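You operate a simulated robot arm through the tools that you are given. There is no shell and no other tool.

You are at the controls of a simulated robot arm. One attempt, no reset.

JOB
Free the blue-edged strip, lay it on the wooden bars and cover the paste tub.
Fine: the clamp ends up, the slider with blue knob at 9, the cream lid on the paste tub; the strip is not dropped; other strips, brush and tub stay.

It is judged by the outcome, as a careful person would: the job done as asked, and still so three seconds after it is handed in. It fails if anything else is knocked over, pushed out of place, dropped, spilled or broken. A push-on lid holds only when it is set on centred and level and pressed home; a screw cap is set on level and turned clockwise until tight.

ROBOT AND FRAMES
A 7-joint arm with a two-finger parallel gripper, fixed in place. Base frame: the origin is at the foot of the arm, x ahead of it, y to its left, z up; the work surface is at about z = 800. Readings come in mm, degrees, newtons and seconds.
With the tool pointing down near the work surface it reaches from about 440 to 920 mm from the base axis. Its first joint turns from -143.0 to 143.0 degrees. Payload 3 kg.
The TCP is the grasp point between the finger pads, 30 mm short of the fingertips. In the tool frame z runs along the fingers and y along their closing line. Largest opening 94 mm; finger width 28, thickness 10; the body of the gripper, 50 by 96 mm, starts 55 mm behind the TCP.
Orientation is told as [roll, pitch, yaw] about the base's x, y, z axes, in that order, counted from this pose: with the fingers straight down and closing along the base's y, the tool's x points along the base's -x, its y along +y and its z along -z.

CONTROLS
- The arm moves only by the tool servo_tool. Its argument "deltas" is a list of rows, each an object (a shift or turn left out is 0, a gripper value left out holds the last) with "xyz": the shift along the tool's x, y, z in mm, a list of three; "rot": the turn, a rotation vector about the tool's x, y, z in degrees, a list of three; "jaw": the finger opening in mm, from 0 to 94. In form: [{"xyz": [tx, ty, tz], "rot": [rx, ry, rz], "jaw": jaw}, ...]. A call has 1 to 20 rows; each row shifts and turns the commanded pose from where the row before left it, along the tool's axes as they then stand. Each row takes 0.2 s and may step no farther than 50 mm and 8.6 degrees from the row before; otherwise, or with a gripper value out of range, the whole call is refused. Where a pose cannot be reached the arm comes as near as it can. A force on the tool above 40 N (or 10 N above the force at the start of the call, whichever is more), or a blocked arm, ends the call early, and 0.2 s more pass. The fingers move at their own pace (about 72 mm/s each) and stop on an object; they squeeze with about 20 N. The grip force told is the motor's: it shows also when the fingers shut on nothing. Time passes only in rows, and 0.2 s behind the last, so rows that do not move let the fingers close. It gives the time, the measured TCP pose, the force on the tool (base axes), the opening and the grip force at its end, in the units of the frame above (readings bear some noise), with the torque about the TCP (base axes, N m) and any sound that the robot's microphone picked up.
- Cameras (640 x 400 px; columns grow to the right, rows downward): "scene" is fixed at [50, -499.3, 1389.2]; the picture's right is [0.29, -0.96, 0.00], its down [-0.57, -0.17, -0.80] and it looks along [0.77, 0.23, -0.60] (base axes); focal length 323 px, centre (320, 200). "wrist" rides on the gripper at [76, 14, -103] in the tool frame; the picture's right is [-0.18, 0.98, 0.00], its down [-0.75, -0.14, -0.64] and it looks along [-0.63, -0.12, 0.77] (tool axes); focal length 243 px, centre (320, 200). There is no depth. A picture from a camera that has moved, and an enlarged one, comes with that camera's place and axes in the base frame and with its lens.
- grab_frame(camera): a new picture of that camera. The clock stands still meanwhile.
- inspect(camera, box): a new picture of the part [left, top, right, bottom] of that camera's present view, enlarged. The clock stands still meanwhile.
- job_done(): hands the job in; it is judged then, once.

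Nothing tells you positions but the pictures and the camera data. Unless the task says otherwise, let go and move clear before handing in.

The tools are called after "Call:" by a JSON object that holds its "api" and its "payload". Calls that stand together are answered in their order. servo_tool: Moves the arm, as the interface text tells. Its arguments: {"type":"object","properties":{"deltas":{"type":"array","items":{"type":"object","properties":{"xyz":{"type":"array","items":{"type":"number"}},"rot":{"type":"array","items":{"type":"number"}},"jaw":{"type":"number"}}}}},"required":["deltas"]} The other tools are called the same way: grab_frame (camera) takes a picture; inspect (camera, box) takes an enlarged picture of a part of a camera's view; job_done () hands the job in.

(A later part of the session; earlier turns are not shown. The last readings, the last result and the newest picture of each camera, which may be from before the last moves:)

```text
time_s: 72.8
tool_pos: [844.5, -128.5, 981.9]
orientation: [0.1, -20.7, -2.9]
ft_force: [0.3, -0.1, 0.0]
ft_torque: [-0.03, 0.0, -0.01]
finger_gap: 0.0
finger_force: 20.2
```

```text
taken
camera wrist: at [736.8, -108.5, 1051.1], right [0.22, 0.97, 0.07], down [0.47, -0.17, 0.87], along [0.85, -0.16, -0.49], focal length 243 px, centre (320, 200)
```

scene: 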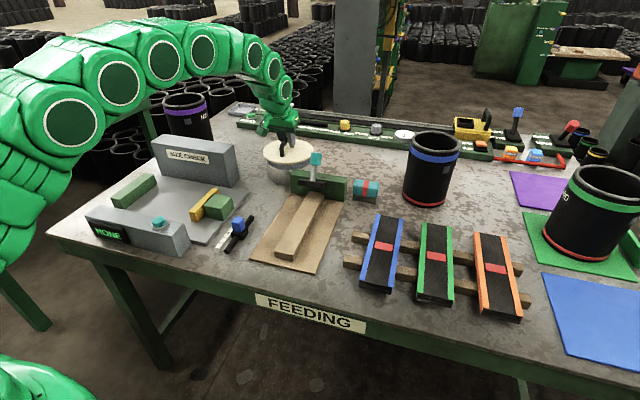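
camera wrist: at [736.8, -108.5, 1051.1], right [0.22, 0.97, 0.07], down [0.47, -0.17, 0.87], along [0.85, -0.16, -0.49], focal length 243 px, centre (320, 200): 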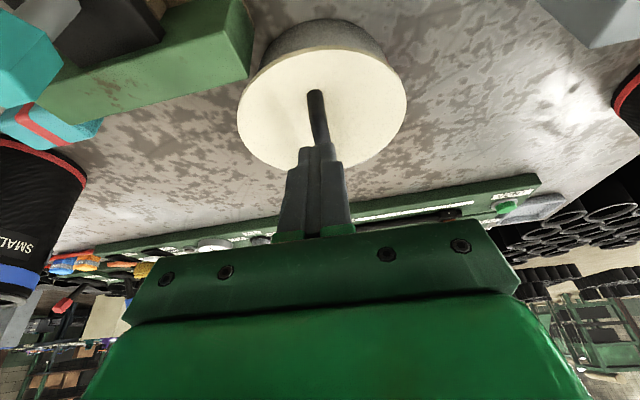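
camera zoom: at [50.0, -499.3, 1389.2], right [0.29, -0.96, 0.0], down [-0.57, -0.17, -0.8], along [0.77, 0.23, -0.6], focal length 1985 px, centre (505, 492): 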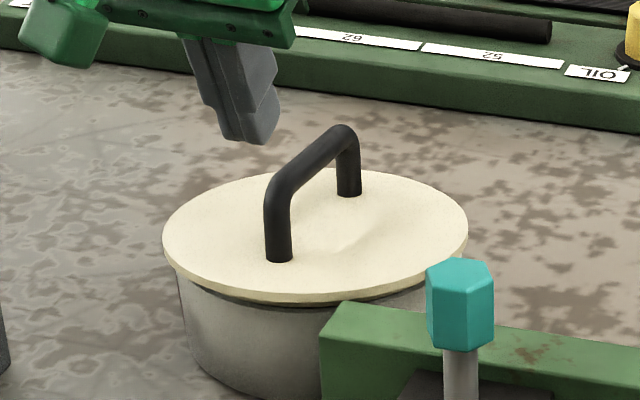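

Call:
{"api": "inspect", "payload": {"camera": "wrist", "box": [220, 5, 430, 180]}}

Call:
{"api": "inspect", "payload": {"camera": "scene", "box": [262, 140, 318, 180]}}

```text
2.29 times, centred on (325, 92) of wrist
camera zoom: at [736.8, -108.5, 1051.1], right [0.22, 0.97, 0.07], down [0.47, -0.17, 0.87], along [0.85, -0.16, -0.49], focal length 555 px, centre (309, 446)
```

zoom: 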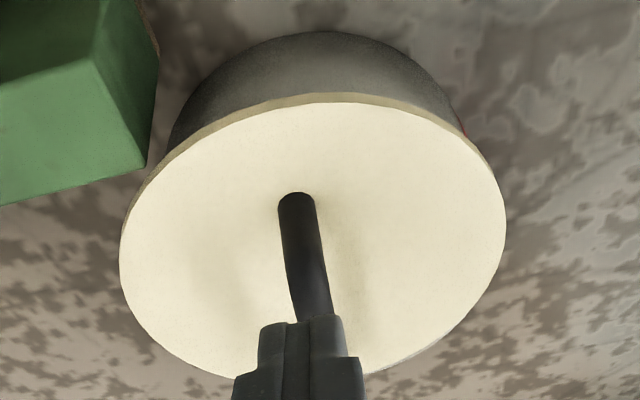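

```text
10.00 times, centred on (290, 160) of scene
camera zoom: at [50.0, -499.3, 1389.2], right [0.29, -0.96, 0.0], down [-0.57, -0.17, -0.8], along [0.77, 0.23, -0.6], focal length 3226 px, centre (620, 600)
```

zoom: 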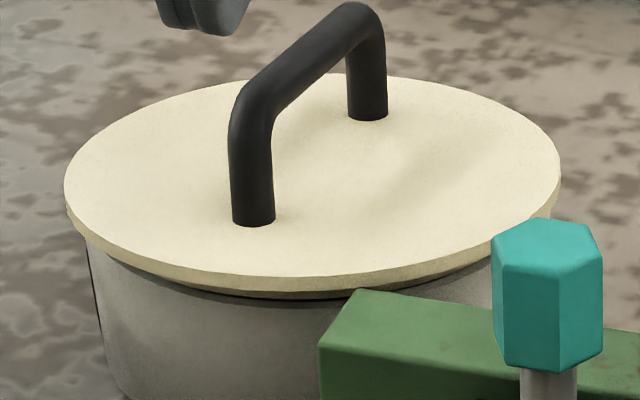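

I'll approach the handle bar slightly on its near side, where the lid is high, in small safe steps.

Call:
{"api": "servo_tool", "payload": {"deltas": [{"xyz": [-10, -0.3, 8]}, {"xyz": [-10, -0.3, 8]}, {"xyz": [-10, -0.3, 8]}]}}

Call:
{"api": "servo_tool", "payload": {"deltas": [{"xyz": [-8, -0.3, 7]}, {"xyz": [-8, -0.3, 6]}]}}

Call:
{"api": "inspect", "payload": {"camera": "scene", "box": [250, 120, 330, 185]}}

Call:
{"api": "inspect", "payload": {"camera": "wrist", "box": [200, 5, 440, 200]}}

```text
time_s: 73.5
tool_pos: [879.6, -132.0, 971.0]
orientation: [0.1, -20.6, -2.9]
ft_force: [-0.1, -0.7, 0.0]
ft_torque: [-0.01, 0.04, 0.0]
finger_gap: 0.0
finger_force: 19.7
```

```text
time_s: 74.2
tool_pos: [899.9, -133.0, 965.1]
orientation: [0.0, -20.7, -2.9]
ft_force: [-0.5, -0.2, 0.3]
ft_torque: [0.0, 0.0, 0.02]
finger_gap: 0.0
finger_force: 19.5
```

```text
6.15 times, centred on (290, 152) of scene
camera zoom: at [50.0, -499.3, 1389.2], right [0.29, -0.96, 0.0], down [-0.57, -0.17, -0.8], along [0.77, 0.23, -0.6], focal length 1985 px, centre (505, 492)
```

zoom: 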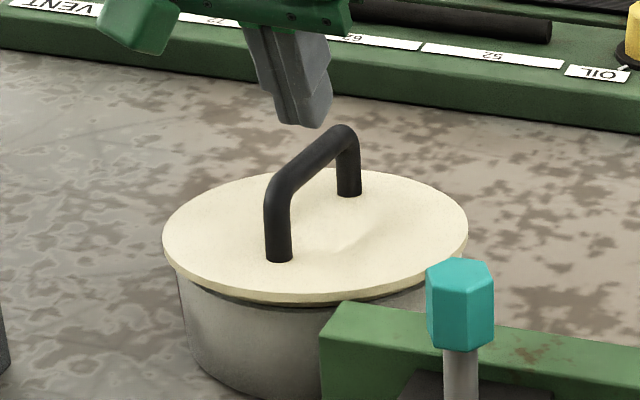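

```text
2.05 times, centred on (320, 102) of wrist
camera zoom: at [792.6, -113.2, 1033.7], right [0.22, 0.97, 0.07], down [0.47, -0.17, 0.87], along [0.86, -0.16, -0.49], focal length 498 px, centre (320, 400)
```

zoom: 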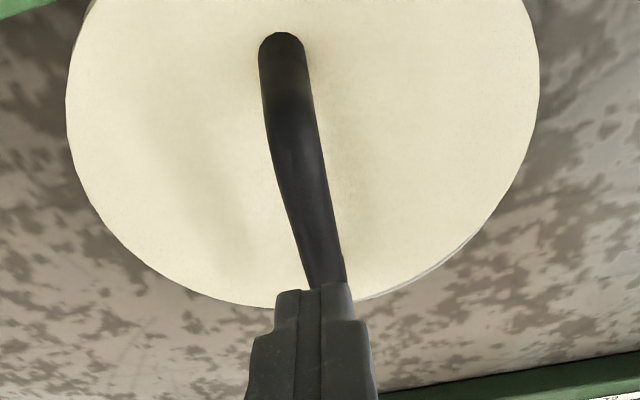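

Call:
{"api": "servo_tool", "payload": {"deltas": [{"xyz": [1.8, 1.5, 4.7]}, {"xyz": [1.8, 0, 4.7]}, {"xyz": [0.7, 0, 1.9]}]}}

Call:
{"api": "servo_tool", "payload": {"deltas": [{"xyz": [0.54, 0, 1.4]}, {"xyz": [0.54, 0, 1.4]}]}}

Call:
{"api": "inspect", "payload": {"camera": "scene", "box": [260, 130, 320, 185]}}

```text
time_s: 75.0
tool_pos: [898.8, -131.9, 950.4]
orientation: [0.0, -20.6, -2.8]
ft_force: [0.7, -0.6, 0.2]
ft_torque: [-0.02, 0.01, 0.02]
finger_gap: 0.0
finger_force: 19.9
```

```text
time_s: 75.5
tool_pos: [899.8, -132.8, 950.6]
orientation: [0.0, -20.8, -2.9]
ft_force: [-4.8, 0.1, 18.6]
ft_torque: [-0.04, 0.23, -0.02]
finger_gap: 0.1
finger_force: 20.0
```

```text
7.27 times, centred on (290, 158) of scene
camera zoom: at [50.0, -499.3, 1389.2], right [0.29, -0.96, 0.0], down [-0.57, -0.17, -0.8], along [0.77, 0.23, -0.6], focal length 2346 px, centre (538, 509)
```

zoom: 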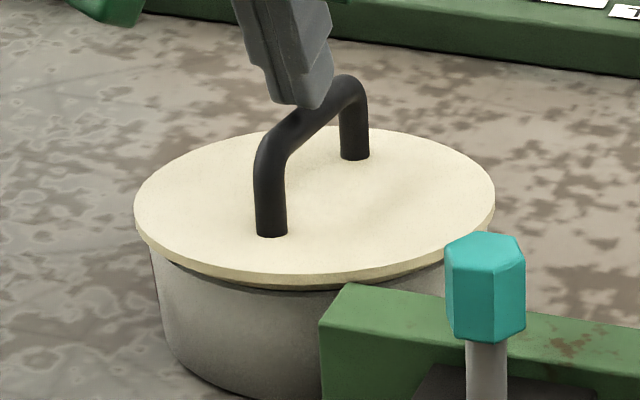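

In contact (18.6 N). Pressing further in small increments.

Call:
{"api": "servo_tool", "payload": {"deltas": [{"xyz": [0.36, 0, 0.93]}, {"xyz": [0, 0, 0]}]}}

Call:
{"api": "servo_tool", "payload": {"deltas": [{"xyz": [0.36, 0, 0.93]}, {"xyz": [0, 0, 0]}]}}

Call:
{"api": "inspect", "payload": {"camera": "scene", "box": [260, 130, 320, 185]}}

```text
time_s: 76.2
tool_pos: [900.0, -130.5, 949.8]
orientation: [0.0, -20.9, -2.9]
ft_force: [-6.1, 1.9, 39.4]
ft_torque: [0.08, 0.28, 0.06]
finger_gap: 0.1
finger_force: 19.7
```

```text
time_s: 76.5
tool_pos: [901.0, -132.6, 950.6]
orientation: [0.0, -21.1, -2.8]
ft_force: [-1.6, -0.4, 9.5]
ft_torque: [0.02, 0.06, 0.03]
finger_gap: 0.3
finger_force: 19.3
stopped in row 1: the force on the tool passed its limit at 54 N (the readings are from after the stop); the commanded pose is now the measured one
```

```text
7.27 times, centred on (290, 158) of scene
camera zoom: at [50.0, -499.3, 1389.2], right [0.29, -0.96, 0.0], down [-0.57, -0.17, -0.8], along [0.77, 0.23, -0.6], focal length 2346 px, centre (538, 509)
```

zoom: 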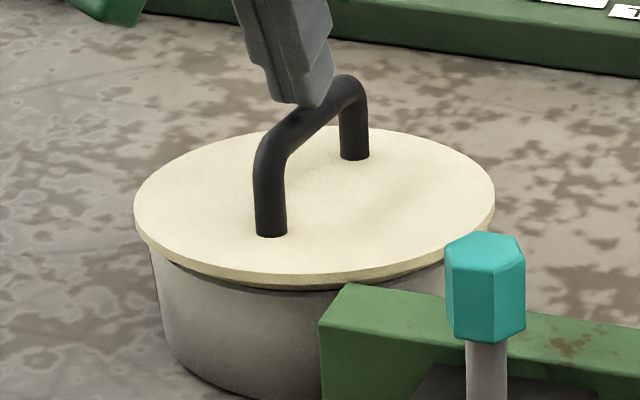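

Even 54 N doesn't seat it, and the earlier contact torque shows the lid caught on the near (-x) side of the rim, so it must move a few millimetres in +x. I'll regrip the handle, lift slightly, shift and try again.

Call:
{"api": "servo_tool", "payload": {"deltas": [{"xyz": [1.3, 0.6, -7]}, {"xyz": [1.3, 0.6, -8]}, {"jaw": 60}, {"jaw": 60}]}}

Call:
{"api": "inspect", "payload": {"camera": "wrist", "box": [200, 5, 440, 200]}}

```text
time_s: 77.5
tool_pos: [892.1, -129.5, 961.8]
orientation: [0.0, -21.0, -3.0]
ft_force: [-0.1, 0.1, 0.2]
ft_torque: [0.0, 0.01, -0.01]
finger_gap: 59.9
finger_force: 0.0
```

```text
2.05 times, centred on (320, 102) of wrist
camera zoom: at [785.2, -110.2, 1031.3], right [0.22, 0.97, 0.07], down [0.47, -0.17, 0.87], along [0.86, -0.16, -0.49], focal length 498 px, centre (320, 400)
```

zoom: 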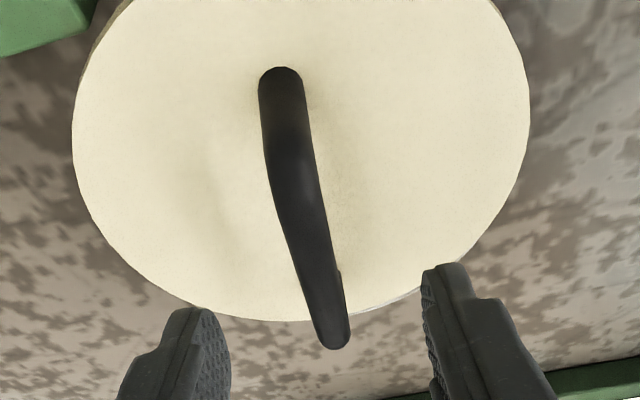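

Call:
{"api": "servo_tool", "payload": {"deltas": [{"xyz": [0, 0, 15]}, {"xyz": [0, -0.5, 15]}, {"xyz": [0, 0, 12]}, {"xyz": [0, 0, 10]}]}}

Call:
{"api": "inspect", "payload": {"camera": "wrist", "box": [200, 5, 440, 240]}}

Call:
{"api": "inspect", "payload": {"camera": "scene", "box": [260, 130, 320, 185]}}

```text
time_s: 78.5
tool_pos: [910.5, -131.4, 914.7]
orientation: [0.0, -21.0, -2.9]
ft_force: [-0.7, 0.3, 0.0]
ft_torque: [-0.05, -0.02, -0.01]
finger_gap: 60.0
finger_force: 0.0
```

```text
1.70 times, centred on (320, 122) of wrist
camera zoom: at [803.9, -111.7, 983.2], right [0.22, 0.97, 0.07], down [0.47, -0.17, 0.87], along [0.86, -0.16, -0.49], focal length 413 px, centre (320, 332)
```

zoom: 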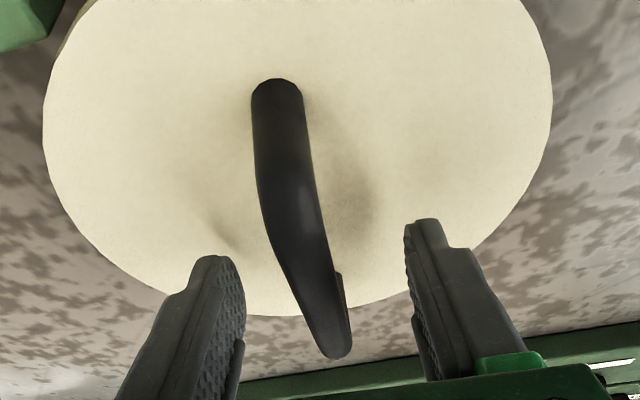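

```text
7.27 times, centred on (290, 158) of scene
camera zoom: at [50.0, -499.3, 1389.2], right [0.29, -0.96, 0.0], down [-0.57, -0.17, -0.8], along [0.77, 0.23, -0.6], focal length 2346 px, centre (538, 509)
```

zoom: 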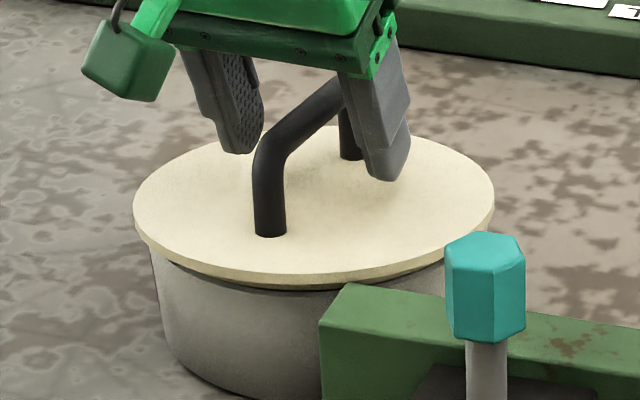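

Call:
{"api": "servo_tool", "payload": {"deltas": [{"jaw": 4}, {"jaw": 4}, {"jaw": 4}]}}

```text
time_s: 79.3
tool_pos: [911.8, -131.5, 914.6]
orientation: [0.0, -20.9, -2.9]
ft_force: [0.0, 0.6, 3.0]
ft_torque: [-0.02, 0.0, -0.06]
finger_gap: 17.0
finger_force: 19.9
```

Gripped again. Lift 5 mm, shift about +4.5 mm in x and -1.5 mm in y, then inspect.

Call:
{"api": "servo_tool", "payload": {"deltas": [{"xyz": [-0.9, 0, -2.3]}, {"xyz": [-0.9, 0, -2.4]}, {"xyz": [-1.1, 0, -2.8]}, {"xyz": [-2.1, -0.7, 0.8]}, {"xyz": [-2.1, -0.6, 0.8]}, {"xyz": [0, 0, 0]}]}}

Call:
{"api": "inspect", "payload": {"camera": "scene", "box": [260, 130, 320, 185]}}

Call:
{"api": "inspect", "payload": {"camera": "wrist", "box": [140, 0, 480, 240]}}

```text
time_s: 80.7
tool_pos: [914.6, -133.3, 922.4]
orientation: [0.0, -20.9, -2.8]
ft_force: [0.9, -0.8, -1.3]
ft_torque: [-0.01, 0.02, 0.02]
finger_gap: 17.4
finger_force: 20.0
```

```text
7.27 times, centred on (290, 158) of scene
camera zoom: at [50.0, -499.3, 1389.2], right [0.29, -0.96, 0.0], down [-0.57, -0.17, -0.8], along [0.77, 0.23, -0.6], focal length 2346 px, centre (538, 509)
```

zoom: 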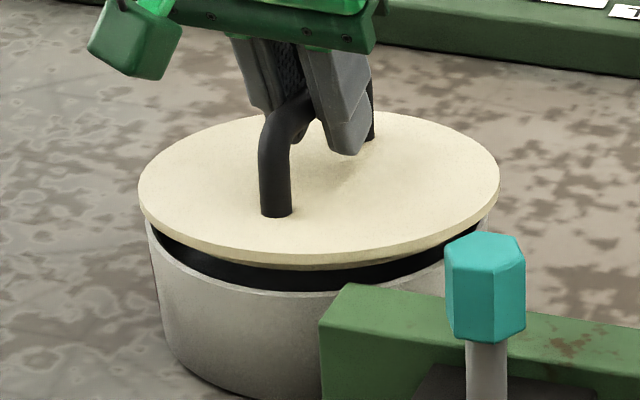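

```text
1.67 times, centred on (310, 120) of wrist
camera zoom: at [808.1, -113.1, 990.6], right [0.22, 0.97, 0.07], down [0.47, -0.17, 0.87], along [0.86, -0.16, -0.49], focal length 404 px, centre (337, 333)
```

zoom: 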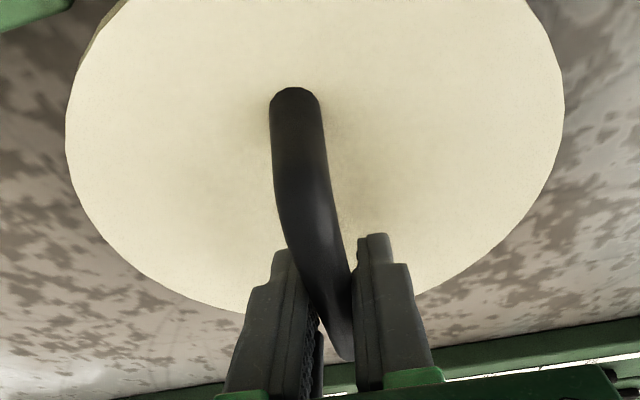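

The lid is now gripped with its near side about 5.5° high. I'll level it by tilting the tool a further 5.5° outward, then check.

Call:
{"api": "servo_tool", "payload": {"deltas": [{"rot": [0, -2.8, 0]}, {"rot": [0, -2.7, 0]}, {"xyz": [0, 0, 0]}]}}

Call:
{"api": "inspect", "payload": {"camera": "scene", "box": [260, 130, 320, 185]}}

Call:
{"api": "inspect", "payload": {"camera": "scene", "box": [270, 150, 308, 180]}}

```text
time_s: 81.5
tool_pos: [915.8, -132.5, 921.6]
orientation: [0.1, -26.4, -2.9]
ft_force: [-0.3, -0.2, -1.1]
ft_torque: [0.04, -0.03, -0.05]
finger_gap: 17.2
finger_force: 19.8
```

```text
7.27 times, centred on (290, 158) of scene
camera zoom: at [50.0, -499.3, 1389.2], right [0.29, -0.96, 0.0], down [-0.57, -0.17, -0.8], along [0.77, 0.23, -0.6], focal length 2346 px, centre (538, 509)
```

zoom: 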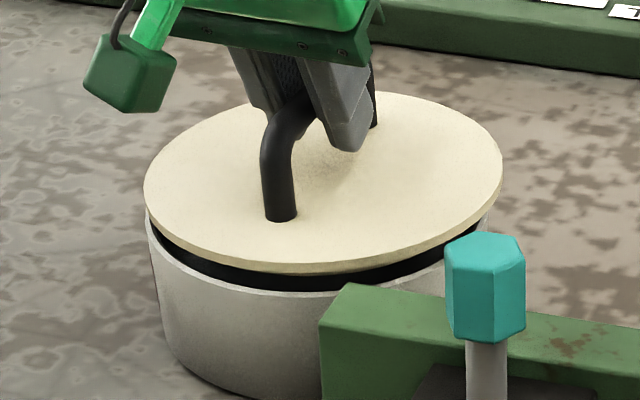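

```text
13.33 times, centred on (289, 165) of scene
camera zoom: at [50.0, -499.3, 1389.2], right [0.29, -0.96, 0.0], down [-0.57, -0.17, -0.8], along [0.77, 0.23, -0.6], focal length 4302 px, centre (733, 667)
```

zoom: 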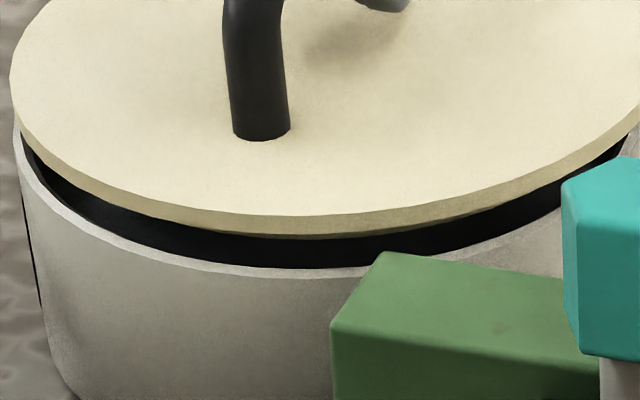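

Level again. The high-zoom edges show the lid about 3 mm too far toward -y, so I'll correct that and lower to feel for contact.

Call:
{"api": "servo_tool", "payload": {"deltas": [{"xyz": [0, 1.5, 0]}, {"xyz": [0, 1.4, 0]}, {"xyz": [0.9, 0, 1.8]}, {"xyz": [0.9, 0, 1.8]}]}}

Call:
{"api": "inspect", "payload": {"camera": "scene", "box": [260, 135, 320, 185]}}

```text
time_s: 82.5
tool_pos: [916.9, -130.1, 917.2]
orientation: [-0.1, -26.4, -3.0]
ft_force: [-0.6, -0.6, -1.3]
ft_torque: [0.01, 0.0, 0.03]
finger_gap: 17.4
finger_force: 19.8
```

```text
8.00 times, centred on (290, 160) of scene
camera zoom: at [50.0, -499.3, 1389.2], right [0.29, -0.96, 0.0], down [-0.57, -0.17, -0.8], along [0.77, 0.23, -0.6], focal length 2581 px, centre (560, 520)
```

zoom: 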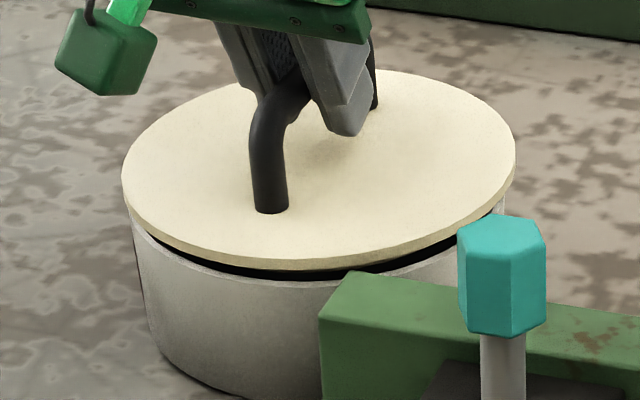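

Call:
{"api": "servo_tool", "payload": {"deltas": [{"xyz": [0.44, 0, 0.9]}, {"xyz": [0.44, 0, 0.9]}, {"xyz": [0, 0, 0]}]}}

Call:
{"api": "servo_tool", "payload": {"deltas": [{"xyz": [0.44, 0, 0.9]}, {"xyz": [0, 0, 0]}]}}

Call:
{"api": "servo_tool", "payload": {"deltas": [{"xyz": [0.44, 0, 0.9]}, {"xyz": [0, 0, 0]}]}}

```text
time_s: 83.3
tool_pos: [916.6, -129.3, 915.6]
orientation: [0.0, -26.4, -2.8]
ft_force: [-0.3, -0.1, -1.3]
ft_torque: [-0.02, -0.01, 0.0]
finger_gap: 17.5
finger_force: 20.2
```

```text
time_s: 83.9
tool_pos: [916.5, -130.7, 914.0]
orientation: [0.0, -26.4, -2.9]
ft_force: [0.4, -0.2, -0.5]
ft_torque: [-0.04, -0.03, -0.01]
finger_gap: 16.8
finger_force: 20.0
```

```text
time_s: 84.5
tool_pos: [917.4, -130.8, 913.5]
orientation: [0.0, -26.3, -3.0]
ft_force: [-5.7, 2.0, 5.7]
ft_torque: [-0.03, -0.08, 0.01]
finger_gap: 17.3
finger_force: 19.9
```

The contact now pushes back toward -x and +y, so the lid is slightly too far +x; the fit is close. I'll ease up, shift back about 1.5 mm, and lower again.

Call:
{"api": "servo_tool", "payload": {"deltas": [{"xyz": [0.71, 0.72, -2.03]}, {"xyz": [0.44, 0, 0.9]}, {"xyz": [0, 0, 0]}]}}

Call:
{"api": "servo_tool", "payload": {"deltas": [{"xyz": [0.44, 0, 0.9]}, {"xyz": [0, 0, 0]}]}}

Call:
{"api": "servo_tool", "payload": {"deltas": [{"xyz": [0.44, 0, 0.9]}, {"xyz": [0, 0, 0]}]}}

```text
time_s: 85.3
tool_pos: [915.9, -129.9, 913.5]
orientation: [0.0, -26.3, -2.9]
ft_force: [-0.5, -0.2, -0.5]
ft_torque: [0.0, 0.03, -0.05]
finger_gap: 17.1
finger_force: 20.0
```

```text
time_s: 85.9
tool_pos: [915.3, -130.7, 912.5]
orientation: [0.1, -26.5, -2.9]
ft_force: [0.9, 1.2, 5.1]
ft_torque: [0.02, 0.16, -0.04]
finger_gap: 17.1
finger_force: 20.1
```

```text
time_s: 86.5
tool_pos: [915.2, -129.8, 913.3]
orientation: [-0.1, -26.5, -2.9]
ft_force: [1.3, 1.5, 13.7]
ft_torque: [0.03, 0.18, -0.01]
finger_gap: 17.3
finger_force: 19.9
```

Contact is now nearly balanced (centroid 18 mm to -x). I'll nudge 0.5 mm in +x, press lightly, then release and check how it sits.

Call:
{"api": "servo_tool", "payload": {"deltas": [{"xyz": [-0.9, 0, -0.7]}, {"xyz": [0.44, 0, 0.9]}, {"xyz": [0, 0, 0]}]}}

Call:
{"api": "servo_tool", "payload": {"deltas": [{"xyz": [0.44, 0, 0.9]}, {"xyz": [0, 0, 0]}]}}

Call:
{"api": "inspect", "payload": {"camera": "scene", "box": [270, 150, 308, 180]}}

```text
time_s: 87.3
tool_pos: [915.6, -130.2, 912.6]
orientation: [-0.1, -26.4, -2.9]
ft_force: [2.2, 3.6, 15.8]
ft_torque: [0.03, 0.15, 0.01]
finger_gap: 17.5
finger_force: 19.7
```

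```text
time_s: 87.9
tool_pos: [915.4, -130.2, 911.1]
orientation: [0.0, -26.5, -2.8]
ft_force: [1.3, 2.3, 15.3]
ft_torque: [0.0, 0.18, -0.03]
finger_gap: 17.1
finger_force: 19.7
```

```text
13.33 times, centred on (289, 165) of scene
camera zoom: at [50.0, -499.3, 1389.2], right [0.29, -0.96, 0.0], down [-0.57, -0.17, -0.8], along [0.77, 0.23, -0.6], focal length 4302 px, centre (733, 667)
```

zoom: 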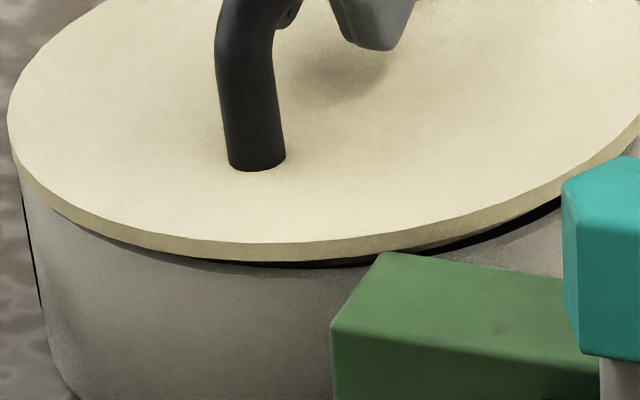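

The lid's -y side (right in the picture) is still slightly high, and the side force points to +y. I'll nudge 1 mm toward +y and try again.

Call:
{"api": "servo_tool", "payload": {"deltas": [{"xyz": [-1.1, 0, -2.2]}, {"xyz": [0, 1.0, 0]}, {"xyz": [0.44, 0, 0.9]}, {"xyz": [0.44, 0, 0.9]}, {"xyz": [0, 0, 0]}]}}

Call:
{"api": "servo_tool", "payload": {"deltas": [{"xyz": [0.44, 0, 0.9]}, {"xyz": [0, 0, 0]}]}}

Call:
{"api": "inspect", "payload": {"camera": "scene", "box": [270, 150, 308, 180]}}

Call:
{"api": "inspect", "payload": {"camera": "scene", "box": [260, 135, 320, 185]}}

```text
time_s: 89.1
tool_pos: [915.8, -128.4, 911.9]
orientation: [0.0, -26.5, -2.9]
ft_force: [-0.3, 0.0, -1.1]
ft_torque: [-0.01, 0.0, 0.0]
finger_gap: 17.5
finger_force: 19.9
```

```text
time_s: 89.7
tool_pos: [915.1, -128.8, 911.2]
orientation: [0.0, -26.4, -2.9]
ft_force: [-0.4, 0.6, 4.2]
ft_torque: [-0.01, -0.22, -0.01]
finger_gap: 17.3
finger_force: 20.3
```

```text
13.33 times, centred on (289, 165) of scene
camera zoom: at [50.0, -499.3, 1389.2], right [0.29, -0.96, 0.0], down [-0.57, -0.17, -0.8], along [0.77, 0.23, -0.6], focal length 4302 px, centre (733, 667)
```

zoom: 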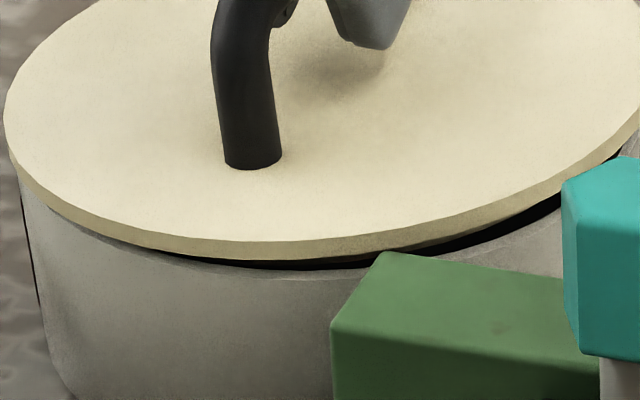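

```text
8.00 times, centred on (290, 160) of scene
camera zoom: at [50.0, -499.3, 1389.2], right [0.29, -0.96, 0.0], down [-0.57, -0.17, -0.8], along [0.77, 0.23, -0.6], focal length 2581 px, centre (560, 520)
```

zoom: 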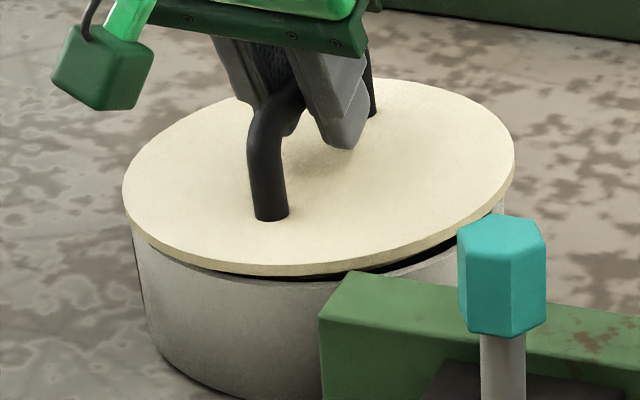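

The lid can roll a little in the grip; it's laterally centred. I'll release it here so it can settle level, then examine it.

Call:
{"api": "servo_tool", "payload": {"deltas": [{"xyz": [-0.2, 0, -0.4]}, {"jaw": 40}, {"jaw": 60}, {"jaw": 60}]}}

Call:
{"api": "inspect", "payload": {"camera": "scene", "box": [260, 135, 320, 185]}}

Call:
{"api": "inspect", "payload": {"camera": "scene", "box": [270, 150, 308, 180]}}

```text
time_s: 90.7
tool_pos: [915.9, -129.4, 910.6]
orientation: [0.1, -26.3, -2.9]
ft_force: [0.0, 0.3, -0.3]
ft_torque: [-0.06, -0.02, 0.0]
finger_gap: 60.2
finger_force: 0.0
```

```text
8.00 times, centred on (290, 160) of scene
camera zoom: at [50.0, -499.3, 1389.2], right [0.29, -0.96, 0.0], down [-0.57, -0.17, -0.8], along [0.77, 0.23, -0.6], focal length 2581 px, centre (560, 520)
```

zoom: 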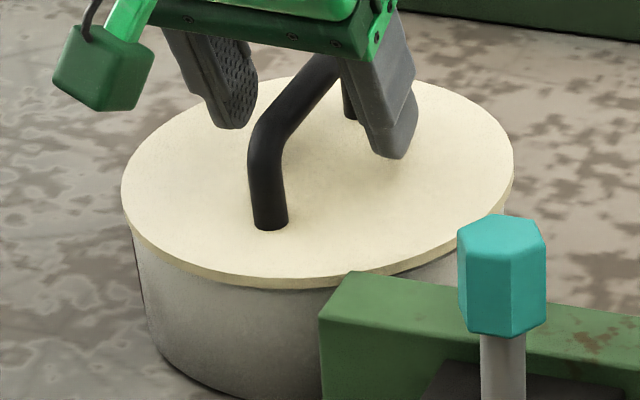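

```text
13.33 times, centred on (289, 165) of scene
camera zoom: at [50.0, -499.3, 1389.2], right [0.29, -0.96, 0.0], down [-0.57, -0.17, -0.8], along [0.77, 0.23, -0.6], focal length 4302 px, centre (733, 667)
```

zoom: 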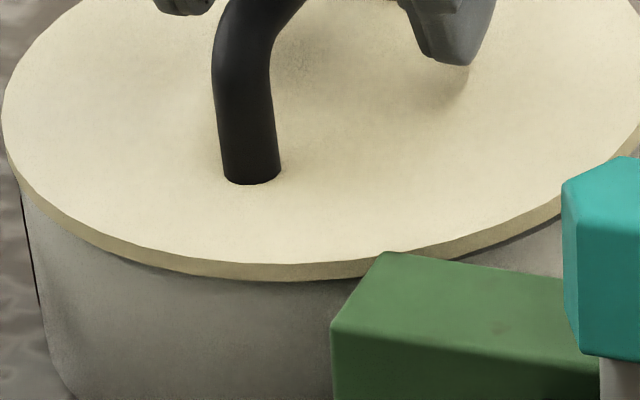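

The lid has dropped in and sits flush and level all round. Now I'll back out, close the fingers and press it home from the top of the handle.

Call:
{"api": "servo_tool", "payload": {"deltas": [{"xyz": [0, -1, -10]}, {"xyz": [0, 0, -20]}, {"xyz": [0, 0, -25]}, {"jaw": 0}, {"jaw": 0}, {"jaw": 0}]}}

Call:
{"api": "inspect", "payload": {"camera": "wrist", "box": [180, 0, 460, 220]}}

Call:
{"api": "inspect", "payload": {"camera": "scene", "box": [250, 120, 330, 185]}}

```text
time_s: 92.1
tool_pos: [892.3, -128.1, 960.7]
orientation: [0.0, -26.5, -2.9]
ft_force: [-0.6, -0.4, -0.3]
ft_torque: [-0.04, -0.01, 0.0]
finger_gap: 0.1
finger_force: 20.2
```

```text
1.82 times, centred on (320, 110) of wrist
camera zoom: at [778.2, -108.5, 1018.2], right [0.21, 0.97, 0.08], down [0.38, -0.16, 0.91], along [0.9, -0.16, -0.41], focal length 441 px, centre (320, 364)
```

zoom: 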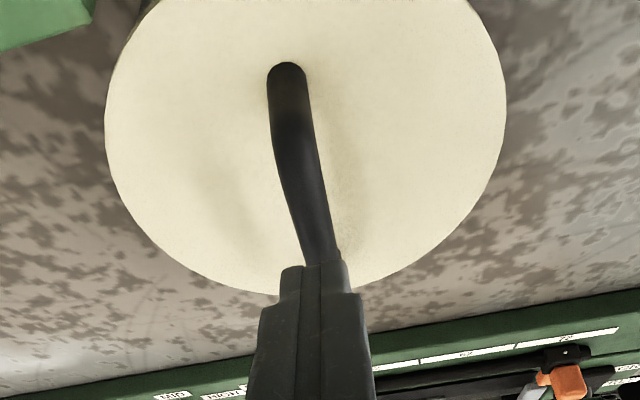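

```text
6.15 times, centred on (290, 152) of scene
camera zoom: at [50.0, -499.3, 1389.2], right [0.29, -0.96, 0.0], down [-0.57, -0.17, -0.8], along [0.77, 0.23, -0.6], focal length 1985 px, centre (505, 492)
```

zoom: 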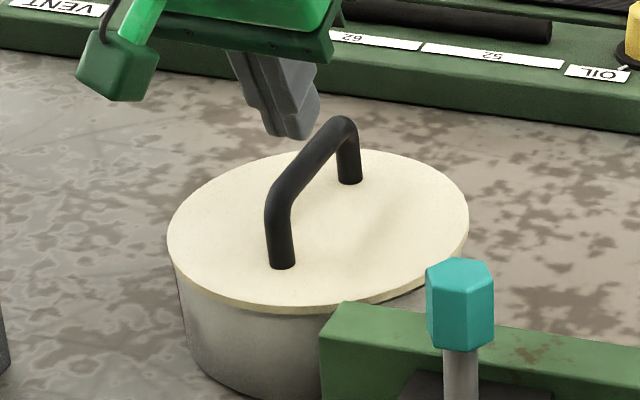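

Call:
{"api": "servo_tool", "payload": {"deltas": [{"xyz": [-5.5, 0.1, 6.7]}, {"xyz": [-5.5, 0.1, 6.7]}, {"xyz": [-5, 0, 6.2]}, {"xyz": [0, 0, 0]}]}}

Call:
{"api": "inspect", "payload": {"camera": "scene", "box": [260, 130, 320, 180]}}

Call:
{"api": "inspect", "payload": {"camera": "wrist", "box": [220, 20, 420, 220]}}

```text
time_s: 93.1
tool_pos: [913.9, -129.9, 949.5]
orientation: [0.0, -26.3, -2.9]
ft_force: [0.9, 0.8, -1.2]
ft_torque: [-0.01, -0.03, 0.02]
finger_gap: 0.0
finger_force: 20.1
```

```text
8.00 times, centred on (290, 155) of scene
camera zoom: at [50.0, -499.3, 1389.2], right [0.29, -0.96, 0.0], down [-0.57, -0.17, -0.8], along [0.77, 0.23, -0.6], focal length 2581 px, centre (560, 560)
```

zoom: 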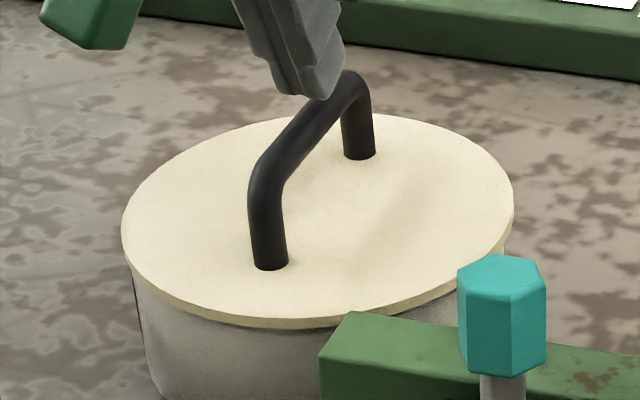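

```text
2.00 times, centred on (320, 120) of wrist
camera zoom: at [801.7, -109.2, 1008.3], right [0.21, 0.97, 0.08], down [0.38, -0.16, 0.91], along [0.9, -0.16, -0.41], focal length 485 px, centre (320, 360)
```

zoom: 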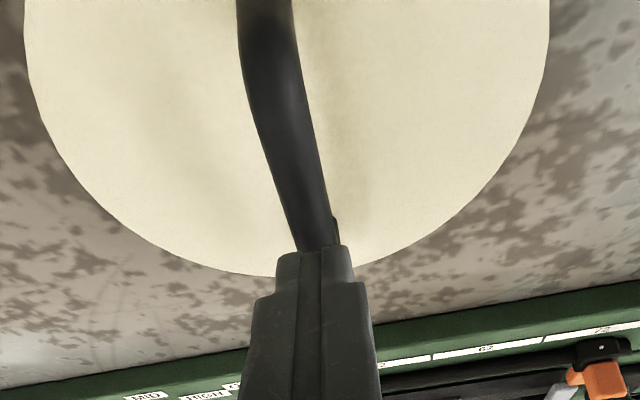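

Call:
{"api": "servo_tool", "payload": {"deltas": [{"xyz": [1.3, 0, 2.7]}, {"xyz": [1.3, 0, 2.7]}, {"xyz": [0, 0, 0]}]}}

Call:
{"api": "servo_tool", "payload": {"deltas": [{"xyz": [0.6, 0, 1.2]}, {"xyz": [0.6, 0, 1.2]}, {"xyz": [0, 0, 0]}]}}

Call:
{"api": "servo_tool", "payload": {"deltas": [{"xyz": [0.44, 0, 0.9]}, {"xyz": [0, 0, 0]}]}}

```text
time_s: 93.9
tool_pos: [915.8, -128.6, 945.8]
orientation: [0.0, -26.6, -2.8]
ft_force: [-6.1, -0.7, 28.8]
ft_torque: [0.0, 0.18, 0.05]
finger_gap: 0.0
finger_force: 20.1
```

```text
time_s: 94.3
tool_pos: [915.9, -130.1, 947.4]
orientation: [0.0, -26.8, -2.9]
ft_force: [-1.3, -0.4, 4.6]
ft_torque: [0.05, -0.01, 0.01]
finger_gap: 0.3
finger_force: 20.2
stopped in row 1: the force on the tool passed its limit at 44 N (the readings are from after the stop); the commanded pose is now the measured one
```

```text
time_s: 94.9
tool_pos: [917.3, -129.1, 946.1]
orientation: [-0.1, -26.8, -2.8]
ft_force: [-4.9, 4.2, 21.8]
ft_torque: [0.12, 0.12, 0.04]
finger_gap: 0.0
finger_force: 19.9
```

Call:
{"api": "inspect", "payload": {"camera": "scene", "box": [266, 152, 300, 182]}}

Call:
{"api": "inspect", "payload": {"camera": "scene", "box": [292, 142, 326, 172]}}

```text
13.33 times, centred on (283, 167) of scene
camera zoom: at [50.0, -499.3, 1389.2], right [0.29, -0.96, 0.0], down [-0.57, -0.17, -0.8], along [0.77, 0.23, -0.6], focal length 4302 px, centre (813, 640)
```

zoom: 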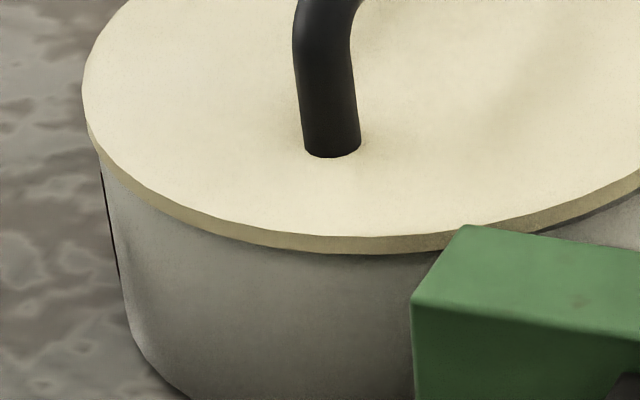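

```text
13.33 times, centred on (309, 157) of scene
camera zoom: at [50.0, -499.3, 1389.2], right [0.29, -0.96, 0.0], down [-0.57, -0.17, -0.8], along [0.77, 0.23, -0.6], focal length 4302 px, centre (467, 773)
```

zoom: 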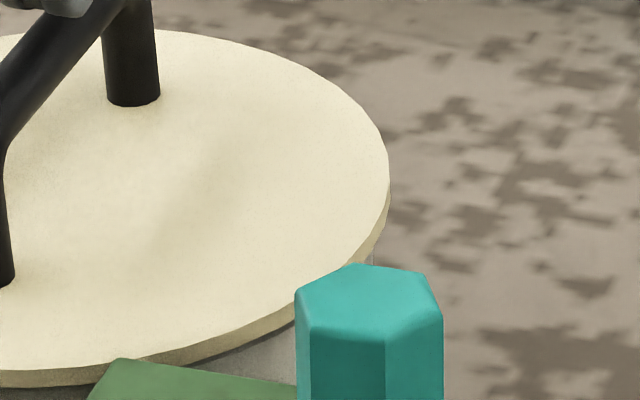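

The lid looks flush on the near side. I'll press a bit more at the centre while watching for movement, then view the far side.

Call:
{"api": "servo_tool", "payload": {"deltas": [{"xyz": [0.22, 0, 0.45]}, {"xyz": [0, 0, 0]}]}}

Call:
{"api": "servo_tool", "payload": {"deltas": [{"xyz": [0.22, 0, 0.45]}, {"xyz": [0, 0, 0]}]}}

Call:
{"api": "servo_tool", "payload": {"deltas": [{"xyz": [0.22, 0, 0.45]}, {"xyz": [0, 0, 0]}]}}

```text
time_s: 95.5
tool_pos: [916.1, -130.1, 946.4]
orientation: [0.0, -26.8, -2.9]
ft_force: [-0.6, 2.7, 32.8]
ft_torque: [0.13, -0.06, -0.04]
finger_gap: 0.0
finger_force: 20.0
```

```text
time_s: 96.1
tool_pos: [917.6, -130.0, 947.7]
orientation: [0.0, -26.8, -2.9]
ft_force: [-1.9, 0.5, 5.1]
ft_torque: [0.02, 0.02, 0.02]
finger_gap: 0.0
finger_force: 19.7
stopped in row 2: the force on the tool passed its limit at 43 N (the readings are from after the stop); the commanded pose is now the measured one
```

```text
time_s: 96.7
tool_pos: [917.8, -128.6, 945.8]
orientation: [0.0, -26.9, -3.0]
ft_force: [-3.9, -2.6, 16.8]
ft_torque: [-0.05, 0.15, -0.02]
finger_gap: 0.0
finger_force: 19.9
```

I'll back off and inspect the lid's seating from all sides.

Call:
{"api": "servo_tool", "payload": {"deltas": [{"xyz": [0, 0, -6]}, {"xyz": [0, 0, -20]}, {"xyz": [0, 0, -20]}, {"xyz": [15, 0, -5]}]}}

Call:
{"api": "inspect", "payload": {"camera": "scene", "box": [260, 137, 320, 187]}}

Call:
{"api": "inspect", "payload": {"camera": "scene", "box": [266, 137, 300, 167]}}

Call:
{"api": "grab_frame", "payload": {"camera": "wrist"}}

```text
time_s: 97.7
tool_pos: [879.7, -126.9, 982.3]
orientation: [-0.1, -26.8, -2.8]
ft_force: [0.7, -0.4, -0.4]
ft_torque: [-0.01, -0.01, 0.0]
finger_gap: 0.2
finger_force: 20.0
```

```text
8.00 times, centred on (290, 162) of scene
camera zoom: at [50.0, -499.3, 1389.2], right [0.29, -0.96, 0.0], down [-0.57, -0.17, -0.8], along [0.77, 0.23, -0.6], focal length 2581 px, centre (560, 504)
```

zoom: 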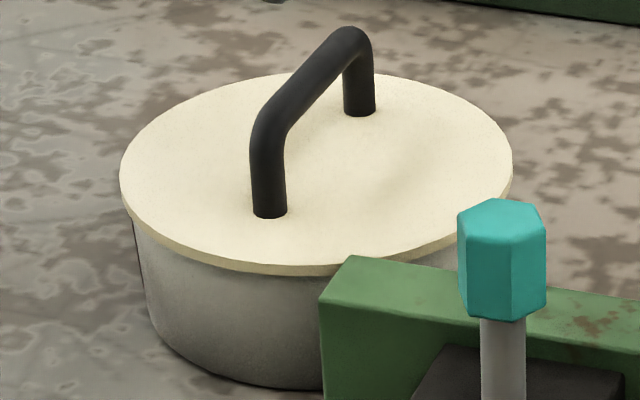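

```text
13.33 times, centred on (283, 152) of scene
camera zoom: at [50.0, -499.3, 1389.2], right [0.29, -0.96, 0.0], down [-0.57, -0.17, -0.8], along [0.77, 0.23, -0.6], focal length 4302 px, centre (813, 840)
```

zoom: 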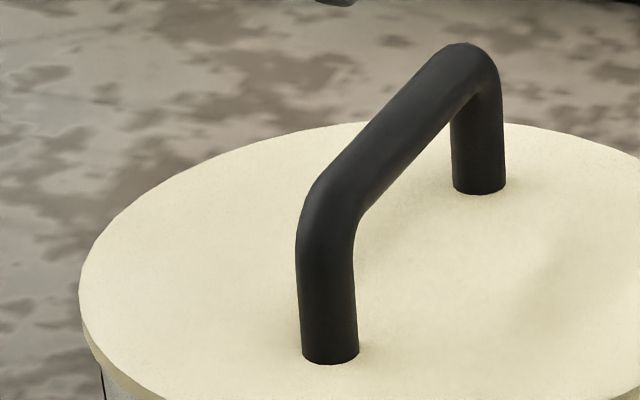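

```text
taken
camera wrist: at [765.9, -106.8, 1040.9], right [0.21, 0.97, 0.08], down [0.38, -0.16, 0.91], along [0.9, -0.16, -0.4], focal length 243 px, centre (320, 200)
```

wrist: 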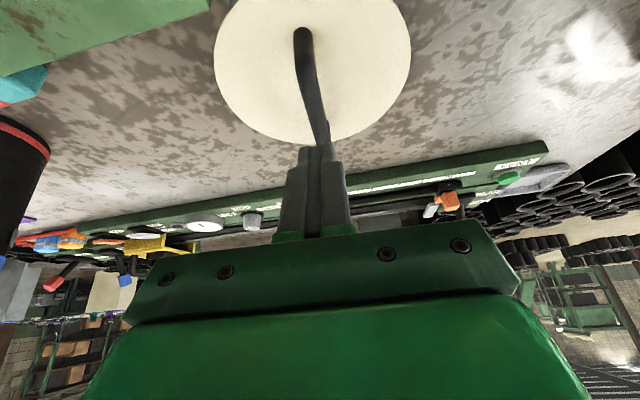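

The lid now measures level and flush all round. Next, the clamp: at about 35° it was only balanced at its tipping point and later fell back, so I must push it well past that. I'll return the tool upright and go in front of the knob.

Call:
{"api": "servo_tool", "payload": {"deltas": [{"xyz": [24, -1.5, -18]}, {"xyz": [24, -1.5, -18]}, {"rot": [0, 6.7, 0]}, {"rot": [0, 6.7, 0]}, {"rot": [0, 6.7, 0]}, {"rot": [0, 6.7, 0]}, {"rot": [0, 0, -2.9]}]}}

Call:
{"api": "grab_frame", "payload": {"camera": "scene"}}

Call:
{"api": "grab_frame", "payload": {"camera": "wrist"}}

```text
time_s: 99.3
tool_pos: [822.0, -125.7, 995.9]
orientation: [0.0, -0.1, 0.1]
ft_force: [0.1, -0.5, -0.1]
ft_torque: [0.01, -0.02, 0.0]
finger_gap: 0.0
finger_force: 19.8
```

```text
taken
```

scene: 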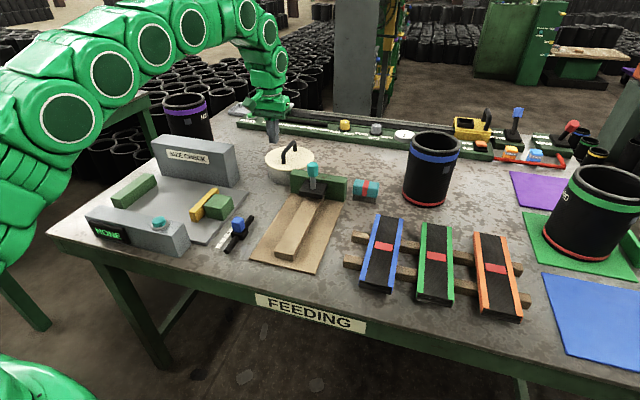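

```text
taken
camera wrist: at [744.5, -112.7, 1097.4], right [0.18, 0.98, 0.0], down [0.75, -0.14, 0.64], along [0.63, -0.12, -0.77], focal length 243 px, centre (320, 200)
```

wrist: 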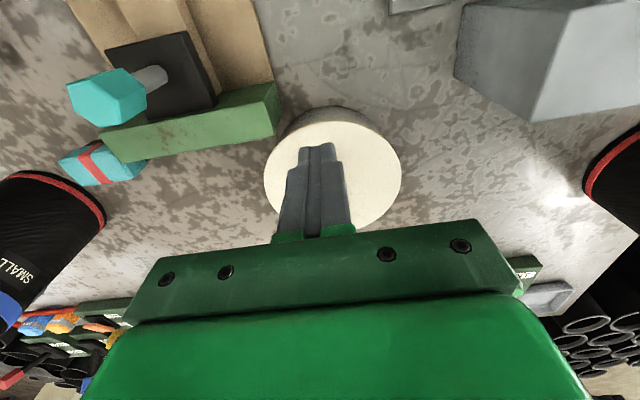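

Call:
{"api": "servo_tool", "payload": {"deltas": [{"xyz": [30, -20, 0]}, {"xyz": [30, -30, 0]}, {"xyz": [24, -40, 0]}, {"xyz": [10, -40, 0]}, {"xyz": [0, -4.5, 15]}, {"xyz": [0, 0, 20]}, {"xyz": [0, 0, 13]}]}}

Call:
{"api": "inspect", "payload": {"camera": "scene", "box": [285, 135, 345, 200]}}

Call:
{"api": "grab_frame", "payload": {"camera": "wrist"}}

```text
time_s: 100.9
tool_pos: [728.4, -263.3, 946.9]
orientation: [0.0, -0.1, -0.1]
ft_force: [0.5, 0.3, -0.1]
ft_torque: [-0.01, 0.01, 0.01]
finger_gap: 0.0
finger_force: 20.3
```

```text
6.15 times, centred on (315, 168) of scene
camera zoom: at [50.0, -499.3, 1389.2], right [0.29, -0.96, 0.0], down [-0.57, -0.17, -0.8], along [0.77, 0.23, -0.6], focal length 1985 px, centre (351, 400)
```

zoom: 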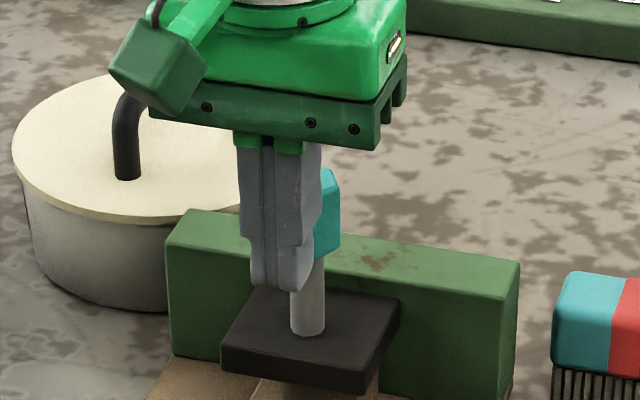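

```text
taken
camera wrist: at [651.7, -248.6, 1050.1], right [0.18, 0.98, 0.0], down [0.75, -0.14, 0.64], along [0.63, -0.12, -0.77], focal length 243 px, centre (320, 200)
```

wrist: 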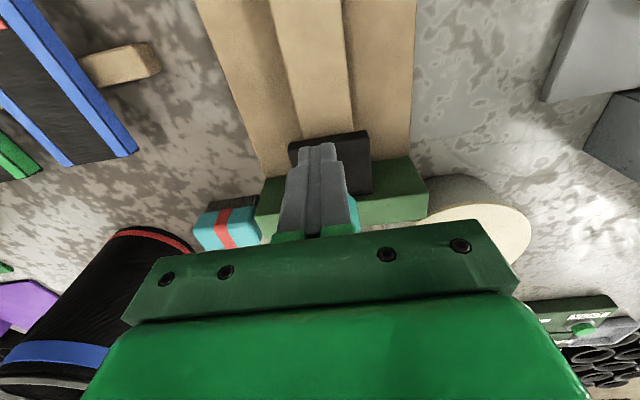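

Positioned in front of the knob. I'll approach and then push along a rising path in small steps.

Call:
{"api": "servo_tool", "payload": {"deltas": [{"xyz": [-5, 2, 0]}, {"xyz": [-4, 0, 0]}, {"xyz": [-1, 0, -0.5]}, {"xyz": [-1, 0, -1]}, {"xyz": [-1, 0, -1.1]}, {"xyz": [-1, 0, -1.1]}, {"xyz": [-1, 0, -1.1]}, {"xyz": [-1, 0, -1.1]}, {"xyz": [-1, 0, -1.1]}, {"xyz": [-1, 0, -1.1]}]}}

```text
time_s: 103.1
tool_pos: [744.0, -259.9, 955.6]
orientation: [0.0, 0.0, 0.0]
ft_force: [-24.4, 0.9, 11.6]
ft_torque: [0.09, 0.59, 0.03]
finger_gap: 0.1
finger_force: 19.8
```

Call:
{"api": "servo_tool", "payload": {"deltas": [{"xyz": [-0.7, 0, -1.2]}, {"xyz": [-0.8, 0, -1.2]}, {"xyz": [-0.9, 0, -1.1]}, {"xyz": [-0.9, 0, -1.1]}, {"xyz": [-0.9, 0, -1.1]}, {"xyz": [-0.9, 0, -1.1]}, {"xyz": [-0.9, 0, -1.1]}, {"xyz": [-0.9, 0, -1.1]}]}}

Call:
{"api": "inspect", "payload": {"camera": "scene", "box": [285, 135, 345, 200]}}

```text
time_s: 104.9
tool_pos: [750.2, -260.6, 964.5]
orientation: [0.0, -0.1, 0.0]
ft_force: [-20.0, -3.4, 13.9]
ft_torque: [-0.09, 0.42, 0.0]
finger_gap: 0.2
finger_force: 20.0
```

```text
6.15 times, centred on (315, 168) of scene
camera zoom: at [50.0, -499.3, 1389.2], right [0.29, -0.96, 0.0], down [-0.57, -0.17, -0.8], along [0.77, 0.23, -0.6], focal length 1985 px, centre (351, 400)
```

zoom: 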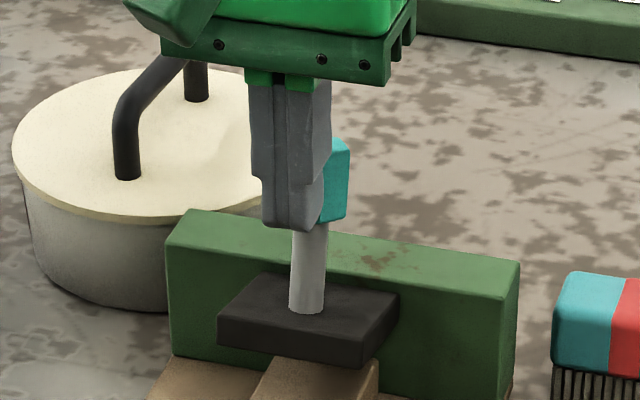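

Steady progress without tripping the limit. Continuing.

Call:
{"api": "servo_tool", "payload": {"deltas": [{"xyz": [-0.9, 0, -1]}, {"xyz": [-0.9, 0, -1]}, {"xyz": [-0.9, 0, -1]}, {"xyz": [-0.9, 0, -1]}, {"xyz": [-0.9, 0, -0.9]}, {"xyz": [-0.9, 0, -0.9]}, {"xyz": [-0.9, 0, -0.9]}, {"xyz": [-0.9, 0, -0.8]}, {"xyz": [-0.9, 0, -0.8]}, {"xyz": [-0.9, 0, -0.8]}]}}

Call:
{"api": "inspect", "payload": {"camera": "scene", "box": [285, 135, 345, 200]}}

```text
time_s: 107.1
tool_pos: [759.3, -260.6, 972.2]
orientation: [0.0, -0.1, 0.0]
ft_force: [-6.3, -1.2, 3.3]
ft_torque: [0.03, 0.13, -0.07]
finger_gap: 0.0
finger_force: 19.7
```

```text
6.15 times, centred on (315, 168) of scene
camera zoom: at [50.0, -499.3, 1389.2], right [0.29, -0.96, 0.0], down [-0.57, -0.17, -0.8], along [0.77, 0.23, -0.6], focal length 1985 px, centre (351, 400)
```

zoom: 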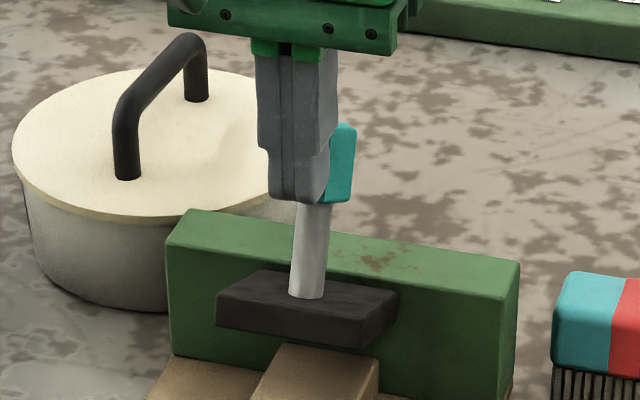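

Call:
{"api": "servo_tool", "payload": {"deltas": [{"xyz": [-1, 0, -0.6]}, {"xyz": [-1, 0, -0.6]}, {"xyz": [-1, 0, -0.6]}, {"xyz": [-1, 0, -0.6]}, {"xyz": [-1, 0, -0.5]}, {"xyz": [-1, 0, -0.5]}, {"xyz": [-1, 0, -0.4]}, {"xyz": [-1, 0, -0.4]}]}}

Call:
{"api": "inspect", "payload": {"camera": "scene", "box": [285, 135, 345, 200]}}

```text
time_s: 108.9
tool_pos: [765.7, -260.5, 976.3]
orientation: [0.0, -0.1, 0.1]
ft_force: [-11.7, -1.0, 15.4]
ft_torque: [0.04, 0.18, -0.06]
finger_gap: 0.0
finger_force: 19.8
```

```text
6.15 times, centred on (315, 168) of scene
camera zoom: at [50.0, -499.3, 1389.2], right [0.29, -0.96, 0.0], down [-0.57, -0.17, -0.8], along [0.77, 0.23, -0.6], focal length 1985 px, centre (351, 400)
```

zoom: 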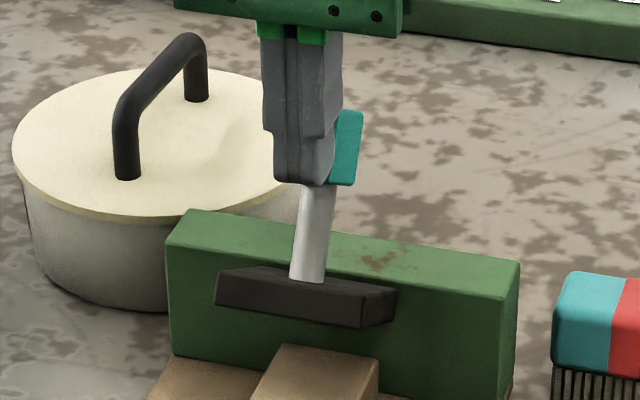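

Call:
{"api": "servo_tool", "payload": {"deltas": [{"xyz": [-1.1, 0, -0.5]}, {"xyz": [-1.1, 0, -0.5]}, {"xyz": [-1.1, 0, -0.4]}, {"xyz": [-1.1, 0, -0.4]}, {"xyz": [-1.1, 0, -0.4]}, {"xyz": [-1.1, 0, -0.4]}, {"xyz": [-1.1, 0, -0.3]}, {"xyz": [-1.1, 0, -0.3]}]}}

Call:
{"api": "inspect", "payload": {"camera": "scene", "box": [285, 135, 345, 200]}}

```text
time_s: 110.7
tool_pos: [777.1, -260.2, 979.6]
orientation: [-0.1, -0.1, 0.0]
ft_force: [-6.8, -2.0, 10.0]
ft_torque: [0.0, 0.02, -0.05]
finger_gap: 0.1
finger_force: 19.6
```

```text
6.15 times, centred on (315, 168) of scene
camera zoom: at [50.0, -499.3, 1389.2], right [0.29, -0.96, 0.0], down [-0.57, -0.17, -0.8], along [0.77, 0.23, -0.6], focal length 1985 px, centre (351, 400)
```

zoom: 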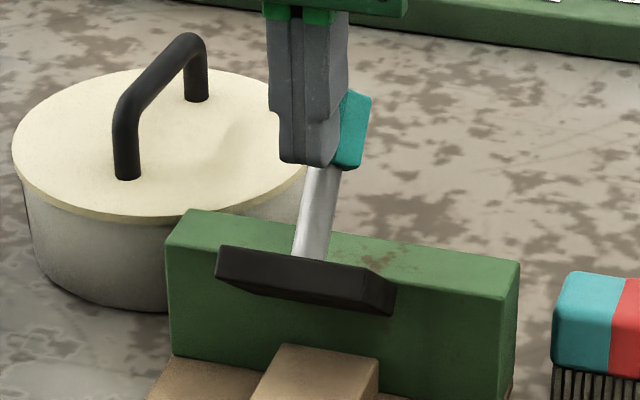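

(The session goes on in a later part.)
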